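You operate a simulated robot arm through the tools that you are given. There is no shell and no other tool. Be economical: measure what you need, move in short steps, check, and stop when the job is done.

You run a simulated two-armed robot. Do the job below in one go: nothing can be reset, and whatever is moved stays where it is left.

Task
Take the cloth from the top of the packing bench and lay it out flat on the top of the dispatch bench.

Only the result counts: the job must be done as asked and must still hold three seconds after the hand-in. Knocking over, shifting, dropping, spilling or breaking anything else fails it. Flat cloth is picked up by pressing the open fingertips on it (5 to 10 N) and closing them slowly along it; thin cloth reads only 2 to 8 mm in the jaws.

Robot
Two 7-joint arms with two-finger parallel grippers on one trunk, on a base that drives. Base frame: it is fixed to the floor where the robot stands at the start and does not move with it; the origin is under the middle of the robot, x ahead of it, y to its left, z up; the surface under the hand at the start is at about z = 860. Readings come in mm, degrees, newtons and seconds.
The left shoulder is at the start at [20, 138, 1150], the right one opposite. With the tool pointing down near the work surface each hand reaches from about 160 to 500 mm from the robot's upright axis, wherever it stands, measured 20 degrees to its own side. Places, roughly: top of the dispatch bench [300, -2500, 900]. Payload 1.57 kg a hand.
The TCP of each hand is the grasp point between the finger pads, 30 mm short of the fingertips. In the tool frame z runs along the fingers and y along their closing line. The gripper opens to 80 mm. The fingers are 17 mm wide and 12 mm thick; the gripper's body (40 by 82 mm) begins 80 mm behind the TCP.
Orientation is that of the tool frame in the base frame, as [roll, pitch, yaw] about the fixed x, y, z axes, in that order (R = Rz(yaw) Ry(pitch) Rx(roll)). With the fingers straight down and closing along the base's y, the tool's x points along the base's -x, its y along +y and its z along -z.

Tools
- The arms move only by the tool servo_tool. It takes "left_series", "right_series" or both (then of equal length, played together; a hand with none holds still); each is one flat list of numbers, 7 for each row, row after row: the shift along the base's x, y, z in mm, then the turn, a rotation vector about the base's x, y, z in degrees, then the opening, from 0 (shut) to 1 (fully open). In form: [tx, ty, tz, wx, wy, wz, gripper, tx, ty, tz, wx, wy, wz, gripper, ...]. A call has 1 to 12 rows; each row is the pose to reach, as a shift and turn from the pose commanded when the call began. A row lasts 0.2 s, in which the tool goes at most 50 mm and 8.6 degrees; a call with a longer step from one row to the next is refused whole, and so is a gripper value outside its range. Where a pose cannot be reached the arm comes as near as it can. A force on the tool above 40 N (or 10 N above the force at the start of the call, whichever is more), or a blocked arm, ends the call early, and 0.2 s more pass. Each finger travels about 45 mm/s and halts on what it meets, pressing with about 20 N; the grip force reading is that of the motor and also rises with nothing between the fingers. The clock runs only during rows and for 0.2 s after the last one: add rows that repeat a pose to give the fingers time. The reply holds the time, the measured pose of the TCP, the force on the tool along the base axes, the opening and the grip force, in the units named above and with some noise, with the torque about the TCP (base axes, N m) and any sound that the robot's microphone picked up, and new pictures: "show" is both (left out), scene, wrist or none (wrist: the cameras of the hands that moved).
- Cameras (640 x 400 px; columns grow to the right, rows downward): "scene" is now at [189.5, 25.5, 1067.1]; the picture's right is [0.27, -0.96, 0.00], its down [-0.20, -0.06, -0.98] and it looks along [0.94, 0.26, -0.21] (base axes); focal length 214 px, centre (320, 200). "left" rides on the left gripper at [72, 7, -122] in its tool frame; the picture's right is [-0.09, 1.00, 0.00], its down [-0.84, -0.08, -0.54] and it looks along [-0.54, -0.05, 0.84] (tool axes); focal length 238 px, centre (320, 200). "right" rides on the right gripper at [72, -7, -122] in its tool frame; the picture's right is [0.09, 1.00, 0.00], its down [-0.84, 0.08, -0.54] and it looks along [-0.54, 0.05, 0.84] (tool axes); focal length 238 px, centre (320, 200).
- lift_body(by): slides the trunk up (or, below 0, down) by that many mm; the arms and the scene camera ride with it, the base frame stays. It gives what a move gives, with no picture.
- drive_base(legs): drives the robot by 1 to 6 legs, each [ahead, left, turn to the left] in mm, mm and degrees, along the robot's own axes; the way and the turn of a leg run together, so that a leg with both is an arc; at most 1500 mm and 180 degrees a leg. The arms and the cameras ride along, it lands a little off, and it stops where it bumps. It gives what a move gives, and a new picture of the scene camera.
- pan_tilt(pan, tilt): turns the head with the scene camera to pan (to the left, within 60 degrees either way) and tilt (down, from -29 to 69), counted from straight ahead of the robot. It gives what a move gives, and a new picture of the scene camera.
- point_at(camera, pixels): for up to 12 pixels [column, row] of the newest picture of that camera ("zoom" is the newest enlarged one), the place [x, y, z] in the base frame of the surface seen there, good to about 2 mm. The clock stands still meanwhile.
- inspect(camera, box): a new picture of the part [left, top, right, bottom] of that camera's present view, enlarged. The clock stands still meanwhile.
- finish_job(): hands the job in; it is judged then, once.

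Work in short steps. Measure before you move; look again where a grasp or a placing could have gone wrong, and mend it. You have 80 turns and 260 pictures in all, those below and enlarged ones among them. Open the grippers and draw the arms clear of the work before you hand the job in, unless the task says otherwise; then end with one line.

The tools are called after "Request:" as name(argument=value, ...) on one line, values as JSON. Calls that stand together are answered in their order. servo_tool: Moves the arms, as the interface text tells. Its arguments: {"type":"object","properties":{"left_series":{"type":"array","items":{"type":"number"}},"right_series":{"type":"array","items":{"type":"number"}},"show":{"type":"string","enum":["both","scene","wrist","none"]}},"required":[]} The other tools are called the same way: lift_body (by) slides the trunk up or down; drive_base (legs) drives the base; pan_tilt (pan, tilt) turns the head that bears the scene camera; point_at (camera, pixels) gives the place of the surface under pixels of a picture; inspect (camera, box) takes an enlarged picture of a part of a camera's view; finish_job () hands the job in.

At the start:

```text
t: 0.0
left_position: [339.8, 356.4, 990.8]
left_tcp_rot: [-179.9, 0.0, -180.0]
left_contact_force: [0.1, -0.4, -0.3]
left_torque: [-0.03, -0.01, -0.01]
left_finger_gap: 79.9
left_gripper_force: 0.1
right_position: [333.9, -42.2, 1043.4]
right_tcp_rot: [179.9, -10.0, 179.8]
right_contact_force: [-0.1, -0.2, -0.2]
right_torque: [-0.02, -0.01, -0.01]
right_finger_gap: 80.1
right_gripper_force: 0.0
trunk travel left (down, up): [-525.0, 715.0]
robot x, y, heading: [-1.6, -0.5, -0.1]
head pan, tilt: [15.5, 12.2]
```

scene: 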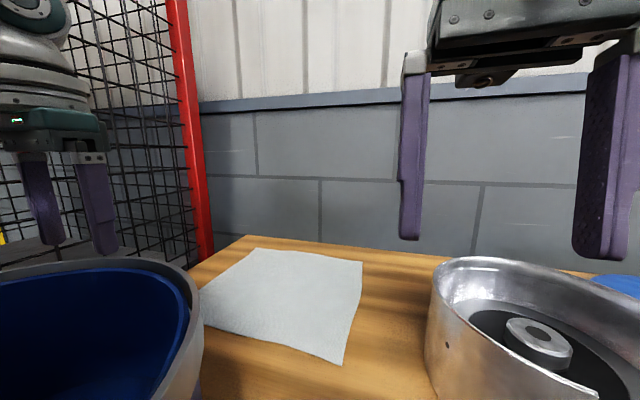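
right: 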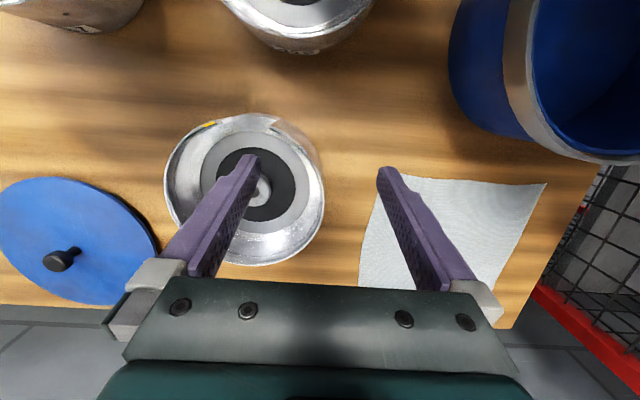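
left: 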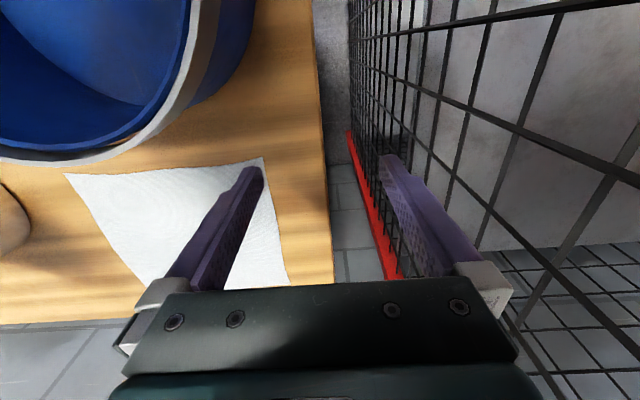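

The cloth shows at scene pixels (257,248), (362,262), (342,364), (200,322). I measure its corners and the neighbouring objects.

Request:
point_at(camera="scene", pixels=[[257, 250], [360, 263], [341, 362], [206, 322], [203, 290], [290, 300], [246, 238], [170, 262], [436, 290], [500, 262], [400, 380], [190, 300]])

Request:
point_at(camera="right", pixels=[[378, 182], [545, 185], [362, 280], [495, 285], [320, 180], [600, 160], [450, 60], [510, 322]])

Request:
point_at(camera="left", pixels=[[68, 175], [262, 160], [288, 284], [145, 284], [310, 100], [330, 270], [200, 80], [380, 240], [430, 60]])

Request:
pan_tilt(pan=10, tilt=55)

```text
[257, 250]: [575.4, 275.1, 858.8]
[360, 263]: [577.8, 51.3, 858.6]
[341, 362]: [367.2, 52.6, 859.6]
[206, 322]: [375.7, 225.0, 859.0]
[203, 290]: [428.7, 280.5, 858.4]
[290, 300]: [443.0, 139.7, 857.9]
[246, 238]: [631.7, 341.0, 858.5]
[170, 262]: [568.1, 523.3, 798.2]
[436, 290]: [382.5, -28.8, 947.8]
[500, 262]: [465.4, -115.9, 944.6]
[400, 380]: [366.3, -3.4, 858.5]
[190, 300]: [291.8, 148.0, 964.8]
```

```text
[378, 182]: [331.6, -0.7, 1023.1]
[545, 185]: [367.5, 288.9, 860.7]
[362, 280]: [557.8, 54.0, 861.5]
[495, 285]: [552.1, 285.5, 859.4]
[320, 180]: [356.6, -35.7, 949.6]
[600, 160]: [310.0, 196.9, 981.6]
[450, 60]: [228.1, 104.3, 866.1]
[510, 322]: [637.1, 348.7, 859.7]
```

```text
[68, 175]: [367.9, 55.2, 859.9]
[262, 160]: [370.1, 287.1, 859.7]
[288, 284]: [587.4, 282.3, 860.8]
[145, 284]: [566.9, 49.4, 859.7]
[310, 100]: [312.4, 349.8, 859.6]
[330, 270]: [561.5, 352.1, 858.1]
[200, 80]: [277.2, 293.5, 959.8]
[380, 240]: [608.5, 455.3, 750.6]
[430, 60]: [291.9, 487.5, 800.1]
```

```text
t: 1.1
left_position: [339.4, 355.7, 991.3]
left_tcp_rot: [-180.0, 0.0, -180.0]
left_contact_force: [0.3, -0.1, -0.5]
left_torque: [0.01, -0.03, 0.0]
left_finger_gap: 79.9
left_gripper_force: 0.0
right_position: [333.5, -41.2, 1043.5]
right_tcp_rot: [-179.9, -10.1, 179.7]
right_contact_force: [-0.7, 0.2, 0.2]
right_torque: [-0.02, 0.03, 0.01]
right_finger_gap: 79.9
right_gripper_force: 0.1
trunk travel left (down, up): [-525.0, 715.0]
robot x, y, heading: [-0.1, 1.6, 0.3]
head pan, tilt: [10.0, 55.0]
```

scene: 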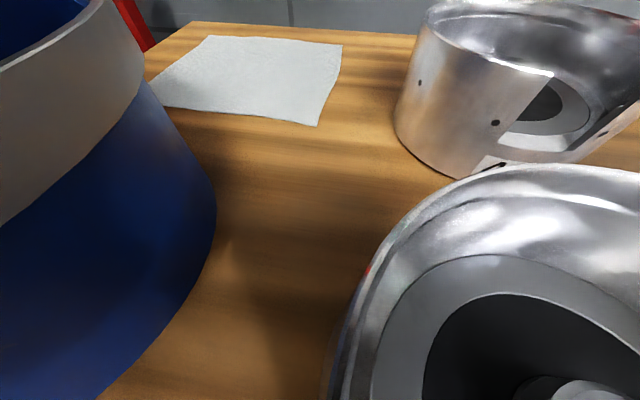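

Flat cloth, about 232 mm (y 53–288) by 210 mm (x 368–580) at z≈860; a bucket (rim up to 982) and pots stand near. I bring both hands over the two near corners, tilting the left one 10° like the right so its camera clears the bucket.

Request:
servo_tool(left_series=[0, 0, 45, 0, 5, 0, 0.5, 20, -40, 60, 0, 10, 0, 0.5, 40, -75, 60, 0, 10, 0, 0.5, 48, -101, 50, 0, 10, 0, 0.5, 48, -101, 20, 0, 10, 0, 0.5, 48, -101, 20, 0, 10, 0, 0.5], right_series=[0, 40, 0, 0, 0, 0, 0.5, 20, 80, 0, 0, 0, 0, 0.5, 45, 115, 0, 0, 0, 0, 0.5, 54, 127, 0, 0, 0, 0, 0.5, 54, 127, -32, 0, 0, 0, 0.5, 54, 127, -32, 0, 0, 0, 0.5])

```text
t: 1.9
left_position: [338.0, 355.0, 1019.8]
left_tcp_rot: [-178.2, -14.9, -168.6]
left_contact_force: [-0.4, -0.1, -0.8]
left_torque: [0.01, 0.02, -0.02]
left_finger_gap: 39.9
left_gripper_force: 0.1
right_position: [355.7, 46.5, 1032.0]
right_tcp_rot: [180.0, -11.9, 179.9]
right_contact_force: [-0.1, 0.8, 0.1]
right_torque: [0.03, 0.0, 0.01]
right_finger_gap: 39.8
right_gripper_force: 0.1
right hand out of reach, approached as far as the arm can: row 3
trunk travel left (down, up): [-525.0, 715.0]
robot x, y, heading: [-3.1, 1.3, -0.1]
head pan, tilt: [10.0, 55.0]
stopped in row 3 (left hand): the arm was blocked; the commanded pose is now the measured one
```

scene: 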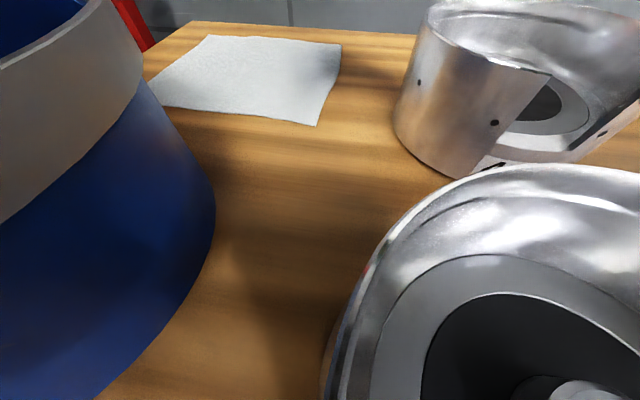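
right: 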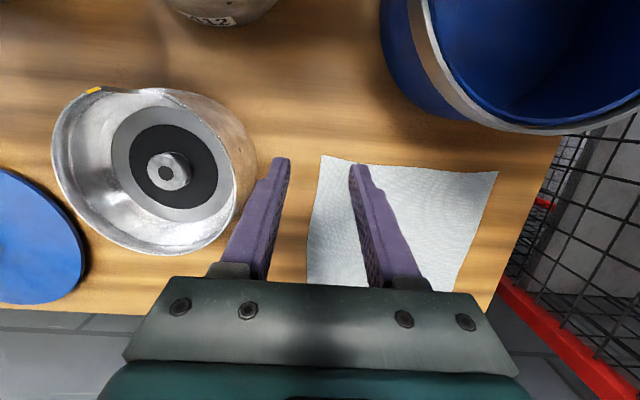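
left: 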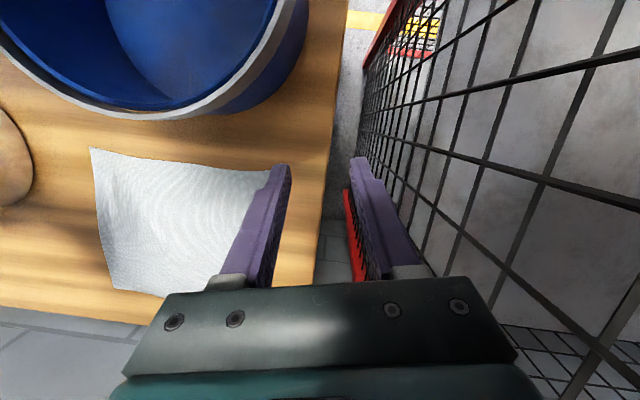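

The left arm was blocked with no tool force (likely elbow at the mesh or a joint limit), and the right hit its reach. I look toward the left arm and down at the bench front.

Request:
pan_tilt(pan=60, tilt=10)

Request:
pan_tilt(pan=0, tilt=69)

```text
t: 3.1
left_position: [338.4, 356.0, 1021.1]
left_tcp_rot: [-178.1, -14.8, -168.6]
left_contact_force: [0.0, 0.9, 0.5]
left_torque: [0.02, -0.01, -0.03]
left_finger_gap: 40.1
left_gripper_force: 0.0
right_position: [356.3, 45.3, 1031.7]
right_tcp_rot: [179.8, -12.0, 180.0]
right_contact_force: [0.7, 0.5, -0.4]
right_torque: [-0.02, 0.01, 0.0]
right_finger_gap: 40.0
right_gripper_force: 0.1
trunk travel left (down, up): [-525.0, 715.0]
robot x, y, heading: [-0.8, 2.4, 0.0]
head pan, tilt: [60.0, 10.0]
```

scene: 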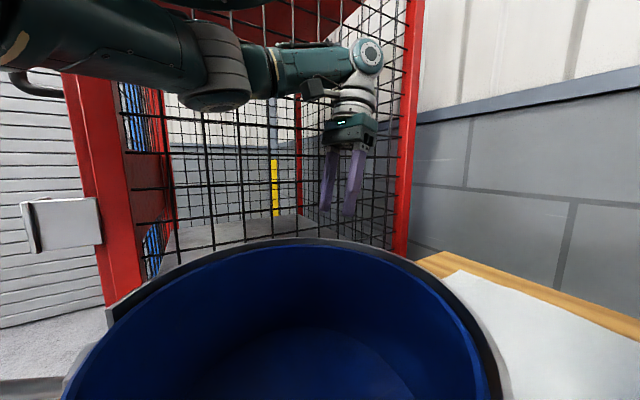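

```text
t: 4.4
left_position: [338.6, 354.7, 1019.8]
left_tcp_rot: [-178.2, -14.7, -168.7]
left_contact_force: [-0.5, -0.5, -0.3]
left_torque: [0.01, 0.01, -0.01]
left_finger_gap: 40.2
left_gripper_force: 0.0
right_position: [356.9, 45.4, 1031.6]
right_tcp_rot: [179.9, -12.0, -179.9]
right_contact_force: [-0.1, 0.3, 0.1]
right_torque: [0.01, -0.01, 0.0]
right_finger_gap: 40.0
right_gripper_force: 0.2
trunk travel left (down, up): [-525.0, 715.0]
robot x, y, heading: [0.9, -0.6, -0.1]
head pan, tilt: [0.0, 68.8]
```

scene: 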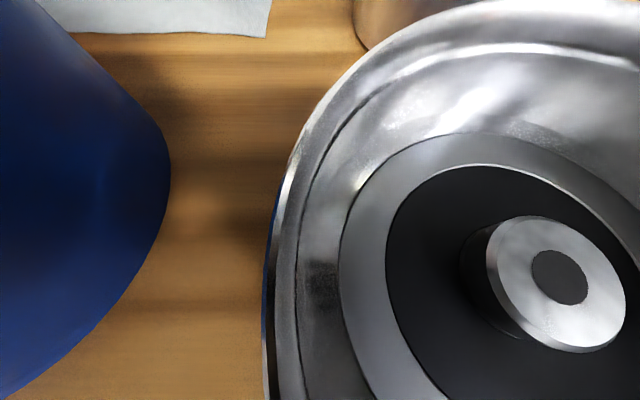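

The left elbow sits right by the mesh, so raising it pushed it outward. I try extending the left hand forward and inward instead at constant height, with small rows.

Request:
servo_tool(left_series=[10, -10, 0, 0, -2, -4, 0.5, 25, -30, 0, 0, -4, -8, 0.5, 40, -50, 0, 0, -5, -11, 0.5, 48, -80, 0, 0, -5, -11, 0.5, 48, -100, -10, 0, -5, -11, 0.5, 48, -100, -10, 0, -5, -11, 0.5], show="wrist")

```text
t: 5.8
left_position: [387.0, 255.8, 1011.2]
left_tcp_rot: [-177.6, -9.6, -179.8]
left_contact_force: [-0.1, -0.3, 0.1]
left_torque: [0.03, 0.01, -0.02]
left_finger_gap: 39.8
left_gripper_force: 0.0
right_position: [355.9, 45.2, 1031.9]
right_tcp_rot: [179.9, -12.0, 179.9]
right_contact_force: [-1.0, -0.6, -0.2]
right_torque: [0.03, -0.02, -0.02]
right_finger_gap: 40.0
right_gripper_force: 0.0
trunk travel left (down, up): [-525.0, 715.0]
robot x, y, heading: [1.4, -0.3, 0.1]
head pan, tilt: [0.0, 68.8]
```

left: 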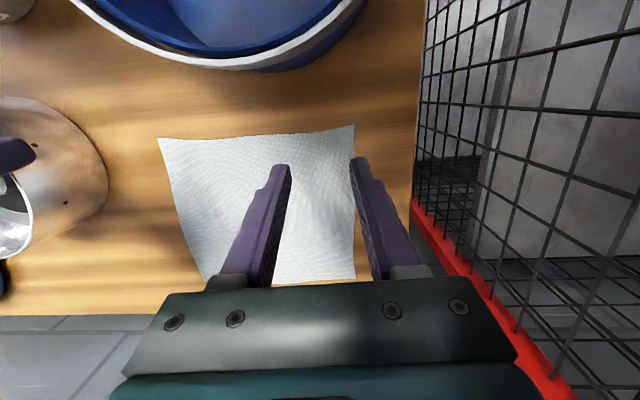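

The left hand is now over its corner. Right hand: go inward while easing the tilt, then lower and forward.

Request:
servo_tool(right_series=[0, 30, -20, 0, 0, 0, 0.5, 10, 41, -50, 0, 0, 0, 0.5, 20, 41, -80, 0, 0, 0, 0.5, 32, 41, -100, 0, 0, 0, 0.5, 32, 41, -100, 0, 0, 0, 0.5], left_series=[0, 0, -20, 0, 0, 0, 0.5, 0, 0, -40, 0, 0, 0, 0.5, 0, 0, -60, 0, 0, 0, 0.5, 0, 0, -80, 0, 0, 0, 0.5, 0, 0, -80, 0, 0, 0, 0.5], show="both")

```text
t: 7.0
left_position: [388.1, 255.9, 932.0]
left_tcp_rot: [-177.6, -9.6, -179.6]
left_contact_force: [0.9, -0.2, -0.7]
left_torque: [-0.01, -0.01, 0.01]
left_finger_gap: 40.0
left_gripper_force: 0.1
right_position: [353.7, 66.9, 956.2]
right_tcp_rot: [179.8, -12.0, 179.8]
right_contact_force: [0.0, 0.5, 0.0]
right_torque: [0.02, -0.01, 0.02]
right_finger_gap: 39.9
right_gripper_force: 0.1
right hand out of reach, approached as far as the arm can: row 1, 2, 3, 4, 5
trunk travel left (down, up): [-525.0, 715.0]
robot x, y, heading: [0.4, 2.6, 0.1]
head pan, tilt: [0.0, 68.8]
```

scene: 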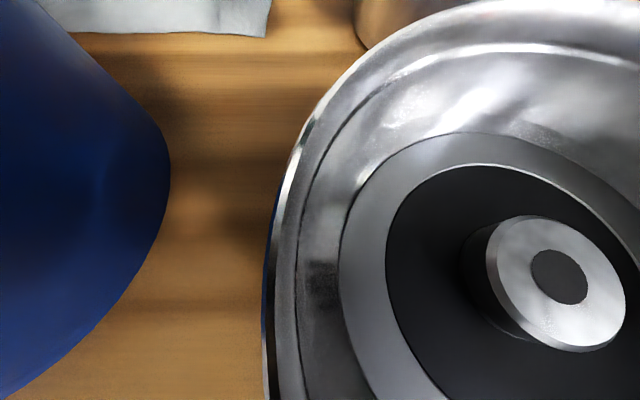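
right: 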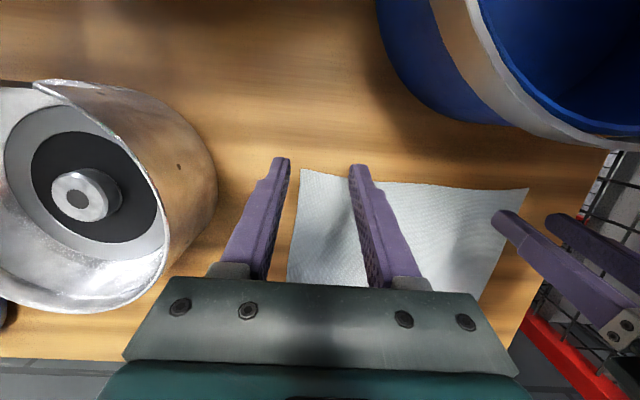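
left: 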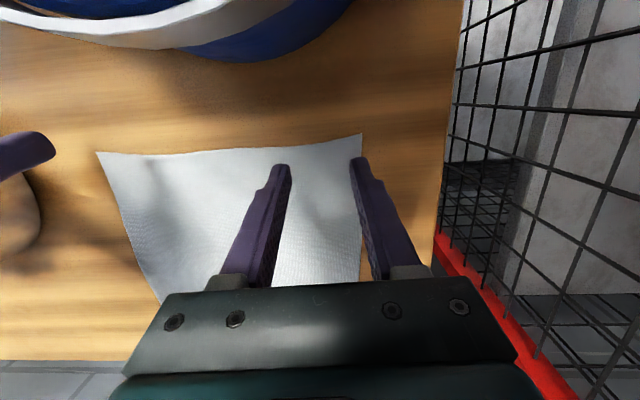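

The right hand lacks ~35 mm because of its tilt; I turn it upright (bucket is not near its camera at y≈86), keeping the commanded place.

Request:
servo_tool(right_series=[0, 0, 0, 0, -4, 0, 0.5, 0, 0, 0, 0, -8, 0, 0.5, 0, 0, 0, 0, -12, 0, 0.5, 0, 0, 0, 0, -12, 0, 0.5], show="wrist")

```text
t: 8.0
left_position: [388.0, 255.8, 931.2]
left_tcp_rot: [-177.6, -9.6, -179.7]
left_contact_force: [0.2, -0.7, -0.6]
left_torque: [-0.03, -0.01, 0.02]
left_finger_gap: 40.0
left_gripper_force: 0.0
right_position: [351.7, 66.9, 955.9]
right_tcp_rot: [179.8, 0.1, 180.0]
right_contact_force: [0.6, 0.5, 0.2]
right_torque: [-0.01, -0.04, 0.0]
right_finger_gap: 40.1
right_gripper_force: 0.0
trunk travel left (down, up): [-525.0, 715.0]
robot x, y, heading: [-1.9, 2.3, 0.4]
head pan, tilt: [0.0, 68.8]
```

right: 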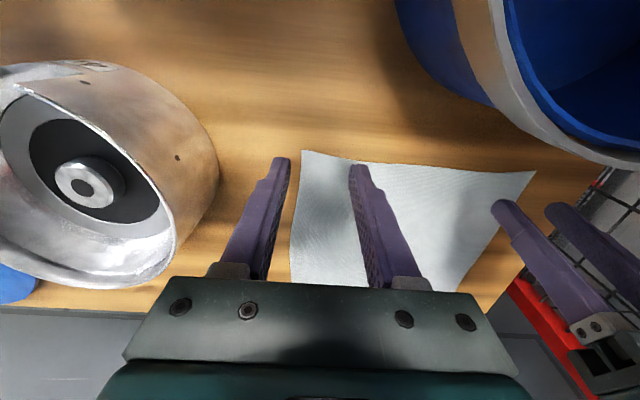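

Rotation took; the command was the clipped pose. Now shift right hand to about (383,86) and down, tips still ~30 mm above the cloth.

Request:
servo_tool(right_series=[8, 8, -10, 0, 0, 0, 0.5, 20, 16, -25, 0, 0, 0, 0.5, 31, 19, -35, 0, 0, 0, 0.5, 31, 19, -35, 0, 0, 0, 0.5], show="wrist")

```text
t: 9.0
left_position: [386.8, 255.4, 931.8]
left_tcp_rot: [-177.6, -9.6, -179.9]
left_contact_force: [0.4, 0.5, -0.9]
left_torque: [-0.02, 0.02, 0.04]
left_finger_gap: 39.9
left_gripper_force: 0.0
right_position: [381.1, 83.3, 920.2]
right_tcp_rot: [179.9, 0.1, -180.0]
right_contact_force: [-0.1, 0.5, 0.3]
right_torque: [-0.03, -0.03, 0.03]
right_finger_gap: 39.9
right_gripper_force: 0.2
trunk travel left (down, up): [-525.0, 715.0]
robot x, y, heading: [2.6, -2.1, 0.3]
head pan, tilt: [0.0, 68.8]
```

right: 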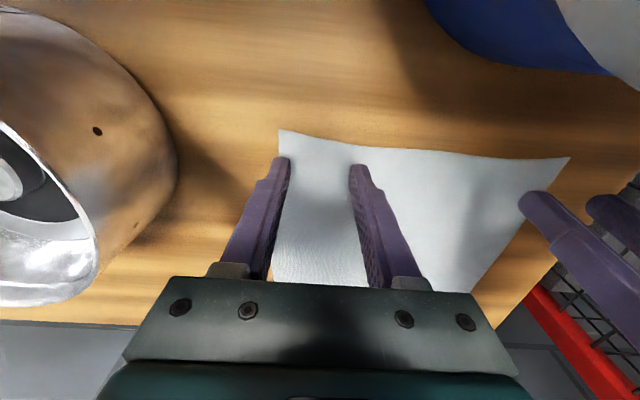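

Both are placed; the cloth corner at (280,130) lies just under the right outer finger. I lower both to just above the cloth.

Request:
servo_tool(right_series=[0, 1, -9, 0, 0, 0, 0.5, 0, 2, -18, 0, 0, 0, 0.5, 0, 2, -27, 0, 0, 0, 0.5, 0, 2, -27, 0, 0, 0, 0.5], left_series=[0, 0, -15, 0, 0, 0, 0.5, 0, 0, -30, 0, 0, 0, 0.5, 0, 0, -39, 0, 0, 0, 0.5, 0, 0, -39, 0, 0, 0, 0.5], show="wrist")

```text
t: 10.0
left_position: [385.3, 254.5, 892.2]
left_tcp_rot: [-177.7, -9.6, -179.9]
left_contact_force: [-1.0, 0.7, 6.2]
left_torque: [0.15, -0.02, 0.01]
left_finger_gap: 40.0
left_gripper_force: 0.0
right_position: [382.2, 79.0, 893.7]
right_tcp_rot: [179.9, 0.1, 180.0]
right_contact_force: [-0.4, -0.5, 0.2]
right_torque: [0.03, 0.0, -0.01]
right_finger_gap: 39.7
right_gripper_force: 0.1
right hand out of reach, approached as far as the arm can: row 1, 2, 3, 4
trunk travel left (down, up): [-525.0, 715.0]
robot x, y, heading: [1.3, -0.4, -0.0]
head pan, tilt: [0.0, 68.8]
```

right: 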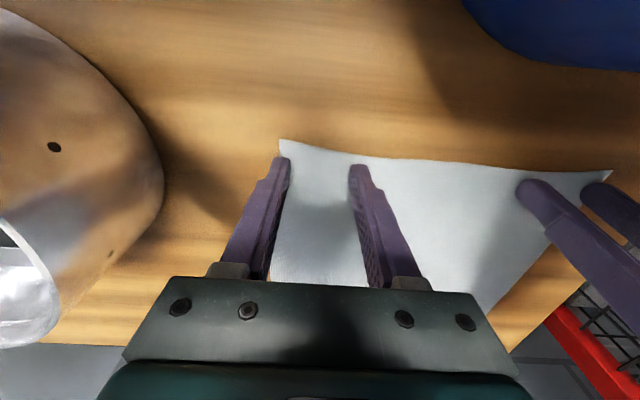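
left: 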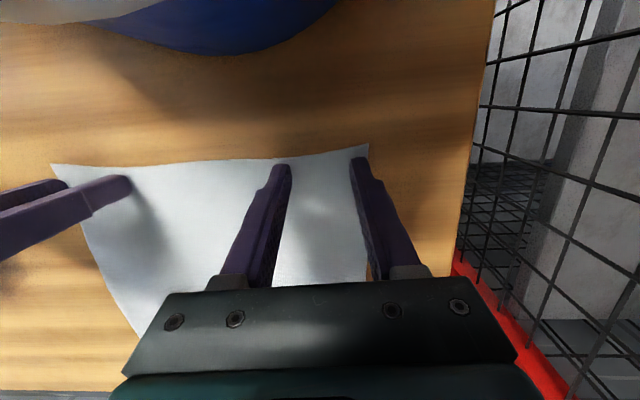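

Left touches with 6 N mostly on its outer finger (roll 2.3° off), right is at y=79, its outer finger over the cloth's edge, so I narrow the right opening to ~27 mm, level the left, and lower the right to contact.

Request:
servo_tool(right_series=[0, 0, 0, 0, 0, 0, 0.33, 0, 0, -2, 0, 0, 0, 0.33, 0, 0, -4, 0, 0, 0, 0.33, 0, 0, -5, 0, 0, 0, 0.33, 0, 0, -5, 0, 0, 0, 0.33], left_series=[0, 0, 3, 1, 0, 0, 0.45, 0, 0, 3, 2.3, 0, 0, 0.45, 0, 0, 1, 2.3, 0, 0, 0.45, 0, 0, 0, 2.3, 0, 0, 0.45, 0, 0, 0, 2.3, 0, 0, 0.45], show="wrist")

```text
t: 11.2
left_position: [387.4, 254.4, 892.1]
left_tcp_rot: [180.0, -9.6, -179.5]
left_contact_force: [-0.3, -0.4, 0.1]
left_torque: [0.0, 0.02, 0.0]
left_finger_gap: 36.0
left_gripper_force: 0.1
right_position: [383.1, 78.4, 891.5]
right_tcp_rot: [179.8, 0.3, -180.0]
right_contact_force: [-1.4, -1.1, 16.8]
right_torque: [-0.28, 0.12, 0.02]
right_finger_gap: 26.6
right_gripper_force: 0.4
trunk travel left (down, up): [-525.0, 715.0]
robot x, y, heading: [-1.3, -0.9, -0.0]
head pan, tilt: [0.0, 68.8]
stopped in row 5 (right hand): the force on the tool passed its limit at 41 N (the readings are from after the stop); the commanded pose is now the measured one
```

right: 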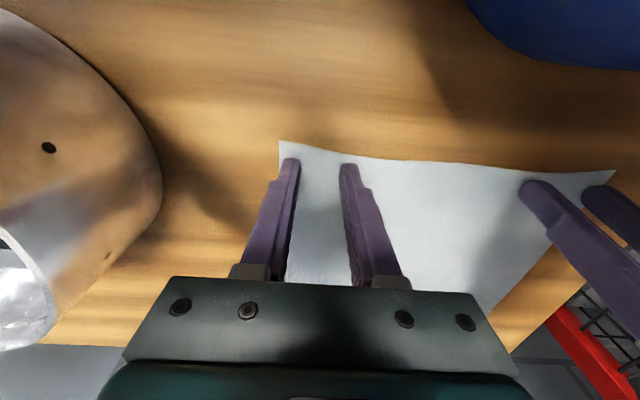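
left: 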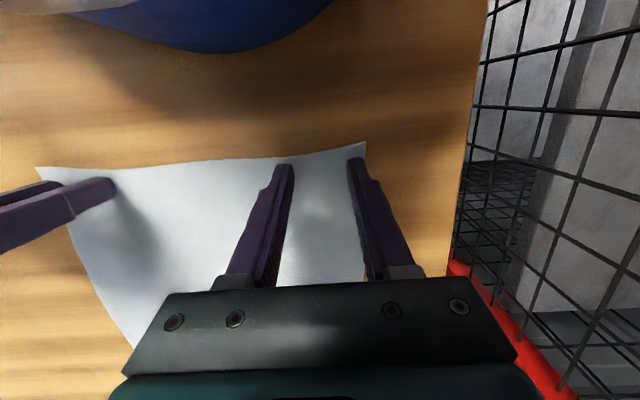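

Right presses 17 N, all on its outer finger; I raise it 1 mm and roll it −0.7°, and lower the left ~1 mm.

Request:
servo_tool(right_series=[0, 0, 1, -0.7, 0, 0, 0.33, 0, 0, 1, -0.7, 0, 0, 0.33], left_series=[0, 0, -0.6, 0, 0, 0, 0.45, 0, 0, -1, 0, 0, 0, 0.45], show="none")

```text
t: 11.8
left_position: [387.2, 256.4, 893.0]
left_tcp_rot: [-180.0, -9.5, -179.3]
left_contact_force: [0.9, -0.3, 1.1]
left_torque: [-0.02, 0.01, 0.01]
left_finger_gap: 36.0
left_gripper_force: 0.1
right_position: [381.8, 79.6, 890.9]
right_tcp_rot: [-179.6, 0.3, 180.0]
right_contact_force: [1.3, 1.3, 5.2]
right_torque: [0.09, 0.01, 0.0]
right_finger_gap: 26.8
right_gripper_force: 0.1
trunk travel left (down, up): [-525.0, 715.0]
robot x, y, heading: [1.3, -0.0, -0.1]
head pan, tilt: [0.0, 68.8]
```

Right overcorrected (torque +0.09): roll back +0.3° and lower 0.4 mm; left down another 0.8 mm.

Request:
servo_tool(right_series=[0, 0, -0.3, 0.3, 0, 0, 0.33, 0, 0, -0.3, 0.3, 0, 0, 0.33], left_series=[0, 0, -0.4, 0, 0, 0, 0.45, 0, 0, -0.8, 0, 0, 0, 0.45], show="none")

```text
t: 12.4
left_position: [386.6, 256.0, 892.3]
left_tcp_rot: [180.0, -9.5, -179.3]
left_contact_force: [1.1, -0.9, 10.7]
left_torque: [0.12, -0.08, -0.03]
left_finger_gap: 35.6
left_gripper_force: 0.2
right_position: [381.8, 79.9, 891.1]
right_tcp_rot: [-179.8, 0.2, 180.0]
right_contact_force: [0.1, 1.2, 0.9]
right_torque: [0.0, 0.0, -0.02]
right_finger_gap: 26.3
right_gripper_force: 0.1
trunk travel left (down, up): [-525.0, 715.0]
robot x, y, heading: [-0.0, -1.1, 0.1]
head pan, tilt: [0.0, 68.8]
```

Now balanced: right lowered 0.7 mm, left trimmed, then both close slowly along the cloth.

Request:
servo_tool(right_series=[0, 0, -0.7, 0, 0, 0, 0.33, 0, 0, -0.7, 0, 0, 0, 0.29, 0, 0, -0.7, 0, 0, 0, 0.25, 0, 0, -0.7, 0, 0, 0, 0.21, 0, 0, -0.7, 0, 0, 0, 0.17, 0, 0, -0.7, 0, 0, 0, 0.13, 0, 0, -0.7, 0, 0, 0, 0.09, 0, 0, -0.7, 0, 0, 0, 0.05, 0, 0, -0.7, 0, 0, 0, 0.0, 0, 0, -0.7, 0, 0, 0, 0, 0, 0, -0.7, 0, 0, 0, 0], left_series=[0, 0, -0.2, 0.2, 0, 0, 0.45, 0, 0, -0.2, 0.2, 0, 0, 0.4, 0, 0, -0.2, 0.2, 0, 0, 0.35, 0, 0, -0.2, 0.2, 0, 0, 0.3, 0, 0, -0.2, 0.2, 0, 0, 0.25, 0, 0, -0.2, 0.2, 0, 0, 0.2, 0, 0, -0.2, 0.2, 0, 0, 0.15, 0, 0, -0.2, 0.2, 0, 0, 0.1, 0, 0, -0.2, 0.2, 0, 0, 0.05, 0, 0, -0.2, 0.2, 0, 0, 0, 0, 0, -0.2, 0.2, 0, 0, 0], show="wrist")

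```text
t: 14.8
left_position: [387.3, 256.3, 892.1]
left_tcp_rot: [179.8, -9.4, -179.5]
left_contact_force: [-0.6, -2.2, 18.8]
left_torque: [-0.08, -0.05, 0.02]
left_finger_gap: 6.8
left_gripper_force: 20.1
right_position: [384.0, 80.4, 891.0]
right_tcp_rot: [-179.9, 0.2, -179.9]
right_contact_force: [0.4, 0.5, 8.2]
right_torque: [0.02, 0.04, 0.0]
right_finger_gap: 0.0
right_gripper_force: 19.6
trunk travel left (down, up): [-525.0, 715.0]
robot x, y, heading: [1.8, 1.0, 0.1]
head pan, tilt: [0.0, 68.8]
```

right: 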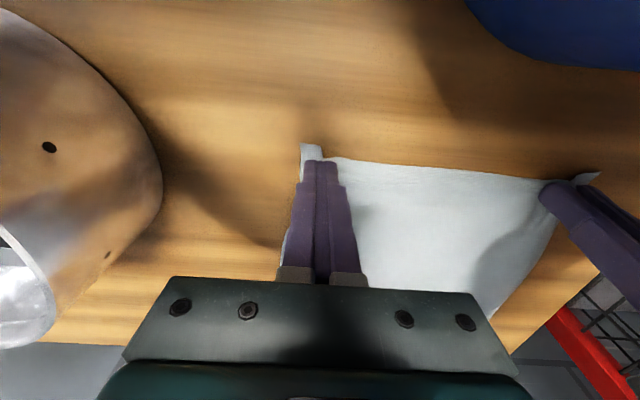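
left: 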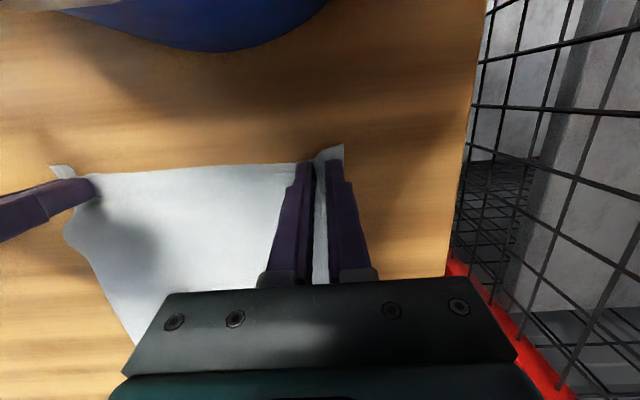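

Left reads 6.8 mm (held); right reads 0.0 (missed). I lift the right a little, reopen, and look.

Request:
servo_tool(right_series=[0, 0, 6, 0, 0, 0, 0, 0, 0, 6, 0, 0, 0, 0.2, 0, 0, 6, 0, 0, 0, 0.4, 0, 0, 6, 0, 0, 0, 0.4], left_series=[0, 0, 2, 0, 0, 0, 0, 0, 0, 2, 0, 0, 0, 0, 0, 0, 2, 0, 0, 0, 0, 0, 0, 2, 0, 0, 0, 0], show="wrist")

Request:
inspect(camera="right", box=[220, 120, 440, 290])

```text
t: 15.8
left_position: [385.4, 256.1, 891.9]
left_tcp_rot: [179.8, -9.7, -179.4]
left_contact_force: [-0.4, -0.8, 1.5]
left_torque: [0.0, -0.01, -0.03]
left_finger_gap: 6.9
left_gripper_force: 20.3
right_position: [380.2, 78.8, 896.9]
right_tcp_rot: [-179.9, 0.1, -179.9]
right_contact_force: [-0.3, 0.6, 0.0]
right_torque: [0.01, 0.0, 0.01]
right_finger_gap: 32.3
right_gripper_force: 0.0
trunk travel left (down, up): [-525.0, 715.0]
robot x, y, heading: [1.4, -3.5, -0.1]
head pan, tilt: [0.0, 68.8]
```

right: 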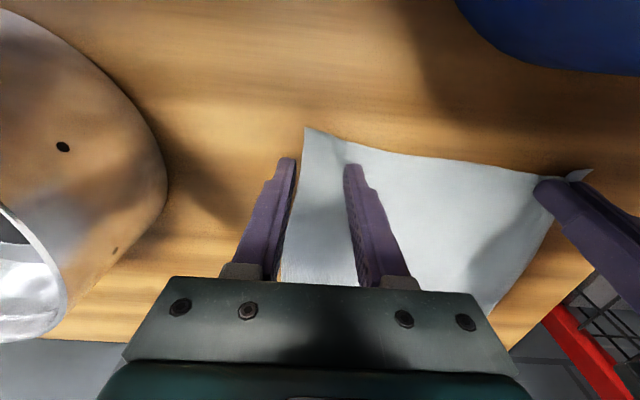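
left: 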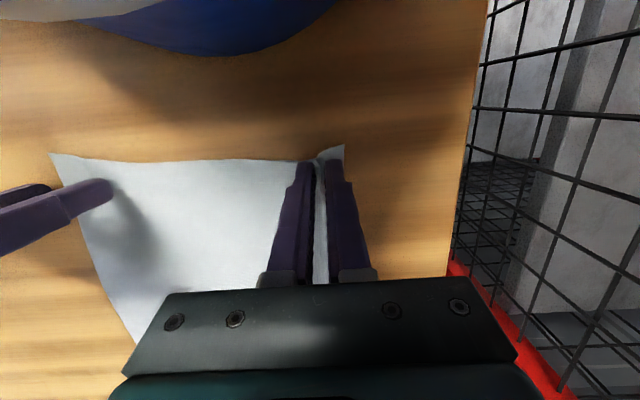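

```text
2.35 times, centred on (330, 205) of right
```

zoom: 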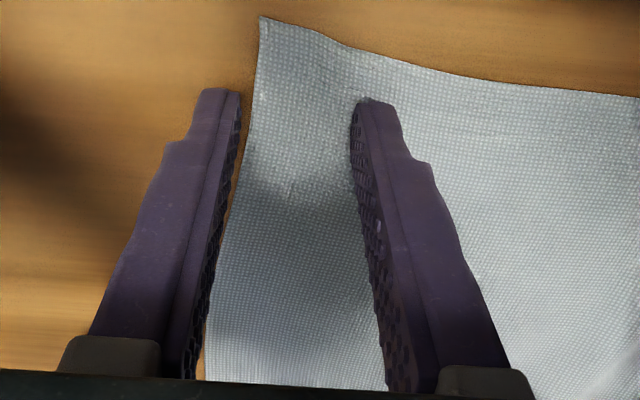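

The cloth sprang back flat, its corner now ~10 mm further inside. I tilt the right hand's top toward the robot 8° to gain reach and shift it ~20 mm inward.

Request:
servo_tool(right_series=[0, 0, 4, 0, -4, 0, 0.4, 0, 5, 4, 0, -8, 0, 0.4, 0, 12, 4, 0, -8, 0, 0.4, 0, 20, 2, 0, -8, 0, 0.4, 0, 20, 0, 0, -8, 0, 0.4], show="wrist")

Request:
inspect(camera="right", box=[220, 120, 440, 290])

```text
t: 17.1
left_position: [385.5, 256.4, 892.8]
left_tcp_rot: [179.8, -9.6, -179.4]
left_contact_force: [-0.5, 0.5, 0.7]
left_torque: [0.02, 0.02, -0.02]
left_finger_gap: 6.9
left_gripper_force: 20.0
right_position: [381.5, 99.8, 897.2]
right_tcp_rot: [-179.8, 8.1, 180.0]
right_contact_force: [-0.1, -0.9, -0.3]
right_torque: [-0.03, 0.01, 0.03]
right_finger_gap: 31.8
right_gripper_force: 0.1
trunk travel left (down, up): [-525.0, 715.0]
robot x, y, heading: [-1.6, 0.8, -0.0]
head pan, tilt: [0.0, 68.8]
```

right: 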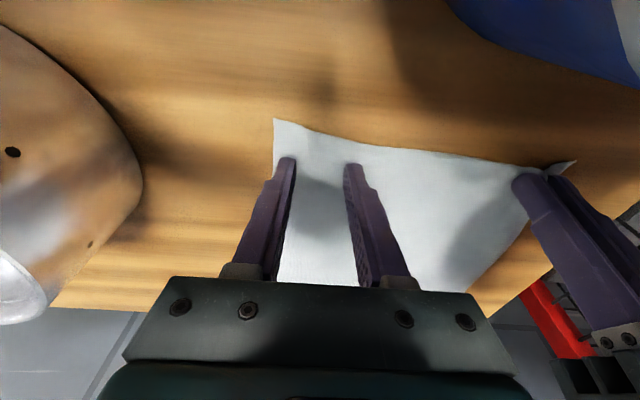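

```text
2.35 times, centred on (330, 205) of right
```

zoom: 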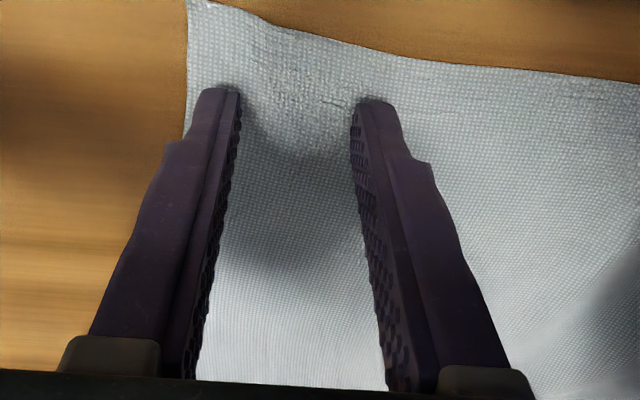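

Both right fingers are now above cloth. I lower to contact.

Request:
servo_tool(right_series=[-3, 0, -2, 0, 0, 0, 0.42, -5, 0, -4, 0, 0, 0, 0.42, -5, 0, -5.2, 0, 0, 0, 0.42, -5, 0, -5.2, 0, 0, 0, 0.42], show="none")

```text
t: 18.1
left_position: [384.8, 256.8, 893.2]
left_tcp_rot: [179.8, -9.5, -179.4]
left_contact_force: [0.0, -0.1, -1.2]
left_torque: [-0.01, 0.01, -0.05]
left_finger_gap: 6.7
left_gripper_force: 20.0
right_position: [376.9, 99.3, 891.3]
right_tcp_rot: [-179.8, 8.2, 180.0]
right_contact_force: [-2.6, -2.0, 16.2]
right_torque: [0.21, 0.16, 0.0]
right_finger_gap: 33.3
right_gripper_force: 0.0
trunk travel left (down, up): [-525.0, 715.0]
robot x, y, heading: [1.6, 2.4, -0.1]
head pan, tilt: [0.0, 68.8]
```

16 N, mostly on the inner finger; raise 0.4 mm and roll +0.25°.

Request:
servo_tool(right_series=[0, 0, 0.4, 0.25, 0, 0, 0.42, 0, 0, 0.4, 0.25, 0, 0, 0.42], show="none")

```text
t: 18.6
left_position: [387.0, 254.9, 892.5]
left_tcp_rot: [179.8, -9.6, -179.4]
left_contact_force: [-0.5, -0.3, 0.5]
left_torque: [0.03, 0.0, 0.0]
left_finger_gap: 6.8
left_gripper_force: 20.3
right_position: [376.7, 99.7, 892.0]
right_tcp_rot: [179.9, 8.2, 180.0]
right_contact_force: [-3.1, -2.1, 17.4]
right_torque: [0.0, 0.15, 0.03]
right_finger_gap: 33.3
right_gripper_force: 0.0
trunk travel left (down, up): [-525.0, 715.0]
robot x, y, heading: [-3.1, 1.8, 0.1]
head pan, tilt: [0.0, 68.8]
```

Balanced now but 17 N; raise 0.6 mm and close slowly.

Request:
servo_tool(right_series=[0, 0, 0.6, 0, 0, 0, 0.42, 0, 0, 0.6, 0, 0, 0, 0.38, 0, 0, 0.6, 0, 0, 0, 0.33, 0, 0, 0.6, 0, 0, 0, 0.28, 0, 0, 0.6, 0, 0, 0, 0.23, 0, 0, 0.6, 0, 0, 0, 0.18, 0, 0, 0.6, 0, 0, 0, 0.13, 0, 0, 0.6, 0, 0, 0, 0.08, 0, 0, 0.6, 0, 0, 0, 0.03, 0, 0, 0.6, 0, 0, 0, 0, 0, 0, 0.6, 0, 0, 0, 0], show="wrist")

```text
t: 21.1
left_position: [386.1, 255.4, 891.7]
left_tcp_rot: [179.8, -9.7, -179.4]
left_contact_force: [1.0, -2.4, -0.1]
left_torque: [-0.09, 0.03, -0.03]
left_finger_gap: 6.7
left_gripper_force: 19.9
right_position: [376.9, 99.1, 892.9]
right_tcp_rot: [180.0, 8.2, 180.0]
right_contact_force: [0.1, 0.5, 4.5]
right_torque: [0.04, 0.04, 0.01]
right_finger_gap: 4.2
right_gripper_force: 20.2
trunk travel left (down, up): [-525.0, 715.0]
robot x, y, heading: [-1.8, -0.3, 0.4]
head pan, tilt: [0.0, 68.8]
```

right: 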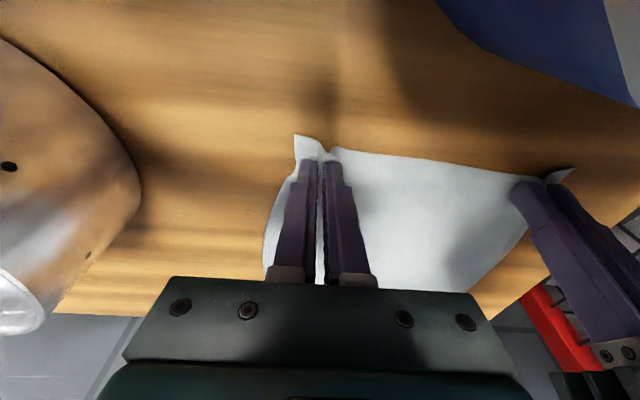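

Both hands hold cloth (6.7 and 4.2 mm). I lift with the trunk so the elbow stays as it is relative to the mesh, a little first.

Request:
lift_body(by=60)

Request:
pan_tilt(pan=10, tilt=35)

```text
t: 22.1
left_position: [386.6, 256.1, 952.2]
left_tcp_rot: [179.8, -9.7, -179.3]
left_contact_force: [-0.2, -1.2, 0.4]
left_torque: [-0.04, 0.0, -0.02]
left_finger_gap: 6.7
left_gripper_force: 19.3
right_position: [376.1, 100.1, 951.2]
right_tcp_rot: [180.0, 8.1, -180.0]
right_contact_force: [-0.6, 1.3, -1.4]
right_torque: [0.06, 0.03, -0.01]
right_finger_gap: 3.6
right_gripper_force: 20.1
trunk travel left (down, up): [-585.0, 655.0]
robot x, y, heading: [1.0, -2.4, 0.1]
head pan, tilt: [0.0, 68.8]
```

```text
t: 23.0
left_position: [385.6, 254.1, 952.5]
left_tcp_rot: [179.8, -9.6, -179.4]
left_contact_force: [-0.4, -0.9, 0.2]
left_torque: [-0.03, -0.01, -0.02]
left_finger_gap: 6.7
left_gripper_force: 19.9
right_position: [377.5, 99.7, 951.0]
right_tcp_rot: [-179.9, 8.1, 180.0]
right_contact_force: [0.0, 1.2, -0.7]
right_torque: [0.01, 0.01, 0.01]
right_finger_gap: 3.8
right_gripper_force: 19.7
trunk travel left (down, up): [-585.0, 655.0]
robot x, y, heading: [0.0, -0.4, 0.1]
head pan, tilt: [10.0, 35.0]
```

scene: 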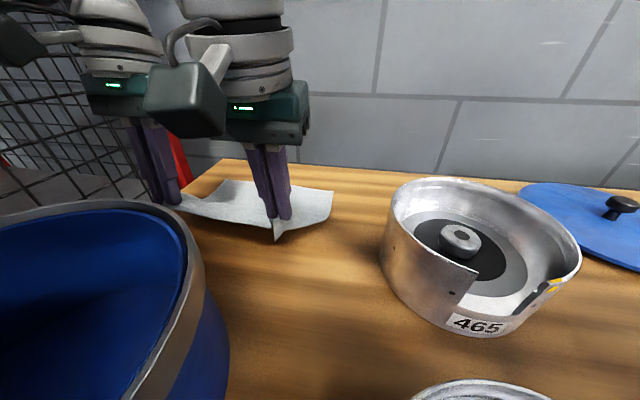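

Cloth comes up in both hands. I raise 310 mm more so its hanging edge clears the bucket and pots.

Request:
lift_body(by=150)

Request:
lift_body(by=170)

Request:
pan_tilt(pan=10, tilt=40)

```text
t: 24.8
left_position: [386.5, 255.9, 1101.6]
left_tcp_rot: [179.8, -9.7, -179.3]
left_contact_force: [0.5, -0.3, 0.0]
left_torque: [-0.02, 0.02, -0.04]
left_finger_gap: 6.6
left_gripper_force: 20.4
right_position: [377.7, 98.7, 1100.8]
right_tcp_rot: [-180.0, 8.0, 180.0]
right_contact_force: [-0.4, 1.7, -0.2]
right_torque: [0.03, 0.02, 0.02]
right_finger_gap: 3.6
right_gripper_force: 19.4
trunk travel left (down, up): [-735.0, 505.0]
robot x, y, heading: [4.5, -0.0, -0.2]
head pan, tilt: [10.0, 35.0]
```

```text
t: 26.7
left_position: [384.6, 254.3, 1271.8]
left_tcp_rot: [179.8, -9.6, -179.4]
left_contact_force: [-0.9, -0.9, -0.7]
left_torque: [-0.03, 0.01, -0.01]
left_finger_gap: 6.4
left_gripper_force: 20.4
right_position: [376.9, 99.2, 1272.4]
right_tcp_rot: [180.0, 8.1, 179.9]
right_contact_force: [0.6, 1.7, -0.8]
right_torque: [-0.02, -0.02, 0.0]
right_finger_gap: 3.4
right_gripper_force: 20.1
trunk travel left (down, up): [-905.0, 335.0]
robot x, y, heading: [1.9, -1.8, -0.1]
head pan, tilt: [10.0, 35.0]
```

```text
t: 27.4
left_position: [385.6, 256.6, 1272.3]
left_tcp_rot: [179.8, -9.6, -179.5]
left_contact_force: [1.1, 0.2, 1.6]
left_torque: [-0.02, 0.0, 0.0]
left_finger_gap: 6.6
left_gripper_force: 20.3
right_position: [376.9, 99.5, 1271.2]
right_tcp_rot: [-180.0, 8.2, -180.0]
right_contact_force: [-0.1, 2.0, 0.1]
right_torque: [0.03, 0.01, 0.03]
right_finger_gap: 3.6
right_gripper_force: 19.6
trunk travel left (down, up): [-905.0, 335.0]
robot x, y, heading: [-3.0, -3.2, -0.0]
head pan, tilt: [10.0, 40.0]
```

scene: 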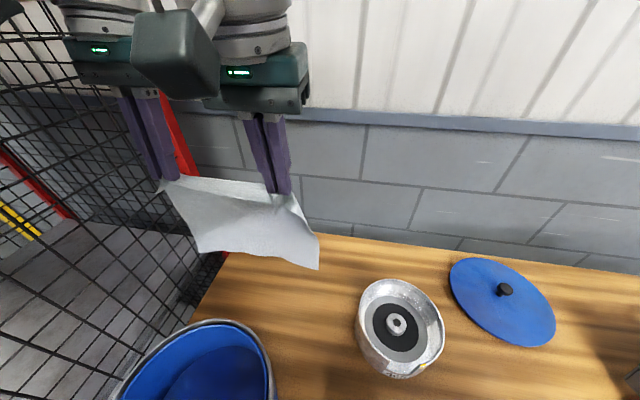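

The cloth hangs open between the hands. Now I look right along the route to the dispatch bench.

Request:
pan_tilt(pan=-35, tilt=25)

Request:
pan_tilt(pan=-60, tilt=25)

Request:
pan_tilt(pan=60, tilt=35)

```text
t: 28.5
left_position: [385.6, 255.6, 1272.3]
left_tcp_rot: [179.9, -9.5, -179.3]
left_contact_force: [0.9, -0.8, 0.3]
left_torque: [-0.05, 0.0, 0.0]
left_finger_gap: 6.7
left_gripper_force: 19.5
right_position: [376.8, 99.2, 1270.6]
right_tcp_rot: [-180.0, 8.1, -180.0]
right_contact_force: [-0.2, 0.6, -0.3]
right_torque: [0.02, -0.01, 0.02]
right_finger_gap: 3.8
right_gripper_force: 20.1
trunk travel left (down, up): [-905.0, 335.0]
robot x, y, heading: [-0.9, -0.9, -0.1]
head pan, tilt: [-35.0, 25.0]
```

scene: 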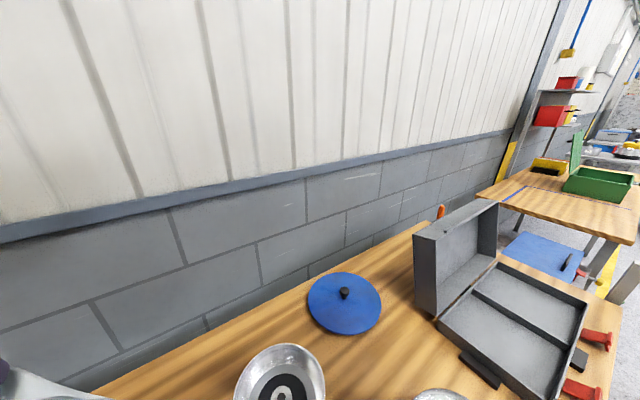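

```text
t: 29.4
left_position: [385.2, 254.2, 1273.1]
left_tcp_rot: [179.8, -9.5, -179.4]
left_contact_force: [-0.6, -1.4, -0.3]
left_torque: [0.0, 0.01, 0.0]
left_finger_gap: 6.6
left_gripper_force: 19.9
right_position: [377.8, 99.6, 1272.6]
right_tcp_rot: [179.9, 8.1, -180.0]
right_contact_force: [0.8, 0.9, 1.0]
right_torque: [0.01, 0.0, 0.0]
right_finger_gap: 3.6
right_gripper_force: 20.1
trunk travel left (down, up): [-905.0, 335.0]
robot x, y, heading: [0.3, 4.9, 0.1]
head pan, tilt: [-60.0, 25.0]
```

scene: 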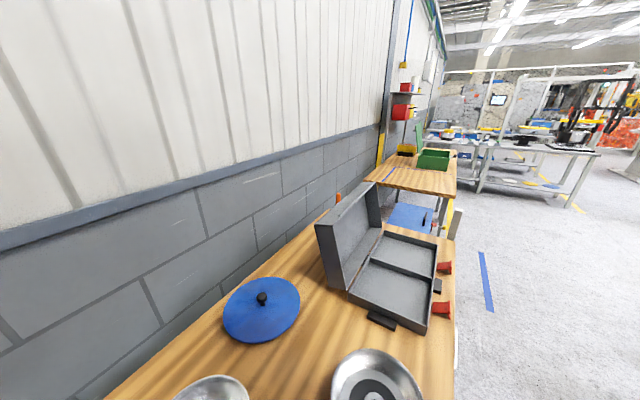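

```text
t: 31.4
left_position: [386.1, 255.9, 1273.0]
left_tcp_rot: [179.7, -9.5, -179.4]
left_contact_force: [-0.2, -1.0, -0.2]
left_torque: [-0.01, -0.02, -0.02]
left_finger_gap: 6.9
left_gripper_force: 20.8
right_position: [377.4, 99.6, 1271.4]
right_tcp_rot: [-180.0, 8.0, -180.0]
right_contact_force: [-0.6, 1.0, -0.9]
right_torque: [0.03, 0.0, 0.01]
right_finger_gap: 3.6
right_gripper_force: 20.2
trunk travel left (down, up): [-905.0, 335.0]
robot x, y, heading: [-0.6, -0.0, -0.0]
head pan, tilt: [60.0, 35.0]
```

scene: 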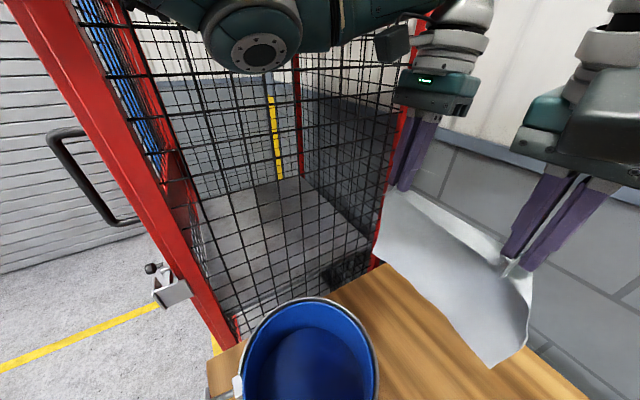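

Route: open floor behind. I first strafe 150 mm right away from the mesh, then back off 450 mm.

Request:
drive_base(legs=[[0, -150, 0], [-450, 0, 0]])

Request:
pan_tilt(pan=-60, tilt=25)

```text
t: 35.0
left_position: [-57.6, 104.1, 1272.4]
left_tcp_rot: [179.8, -9.7, -179.4]
left_contact_force: [0.5, -1.5, -0.3]
left_torque: [-0.03, 0.0, -0.02]
left_finger_gap: 6.7
left_gripper_force: 20.5
right_position: [-65.4, -51.4, 1271.0]
right_tcp_rot: [-180.0, 8.2, -180.0]
right_contact_force: [-0.6, 0.6, 0.1]
right_torque: [0.07, 0.01, 0.0]
right_finger_gap: 3.5
right_gripper_force: 20.0
trunk travel left (down, up): [-905.0, 335.0]
robot x, y, heading: [-441.1, -150.3, 0.0]
head pan, tilt: [60.0, 35.0]
```

scene: 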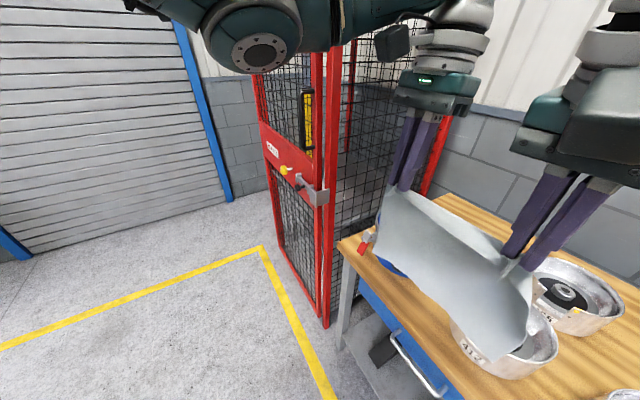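

```text
t: 37.0
left_position: [-56.2, 105.3, 1273.7]
left_tcp_rot: [179.8, -9.7, -179.4]
left_contact_force: [-0.4, -1.2, -0.1]
left_torque: [-0.04, 0.0, -0.03]
left_finger_gap: 6.8
left_gripper_force: 19.6
right_position: [-64.9, -50.7, 1271.1]
right_tcp_rot: [-180.0, 8.1, 179.9]
right_contact_force: [-0.3, 1.7, -0.3]
right_torque: [0.08, 0.02, 0.01]
right_finger_gap: 3.7
right_gripper_force: 20.4
trunk travel left (down, up): [-905.0, 335.0]
robot x, y, heading: [-445.5, -149.2, -0.2]
head pan, tilt: [-60.0, 25.0]
```

scene: 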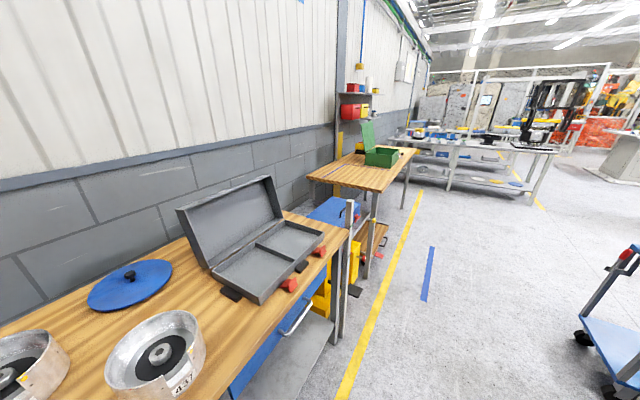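

Route is clear along the benches; a cart is at the right. I measure bench corners and the cart.

Request:
point_at(camera="scene", pixels=[[348, 236], [311, 178], [380, 192], [417, 152], [578, 338], [602, 388], [630, 250], [382, 155], [352, 176], [357, 148], [427, 270], [351, 390]])

```text
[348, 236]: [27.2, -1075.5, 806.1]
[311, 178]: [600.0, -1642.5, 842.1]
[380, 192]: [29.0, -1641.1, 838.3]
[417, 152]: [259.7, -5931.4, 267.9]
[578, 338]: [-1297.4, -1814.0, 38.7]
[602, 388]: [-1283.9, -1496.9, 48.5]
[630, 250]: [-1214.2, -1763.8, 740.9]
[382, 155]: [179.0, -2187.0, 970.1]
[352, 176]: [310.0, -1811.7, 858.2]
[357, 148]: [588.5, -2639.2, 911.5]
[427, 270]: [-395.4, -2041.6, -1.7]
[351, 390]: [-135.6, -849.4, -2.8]
```

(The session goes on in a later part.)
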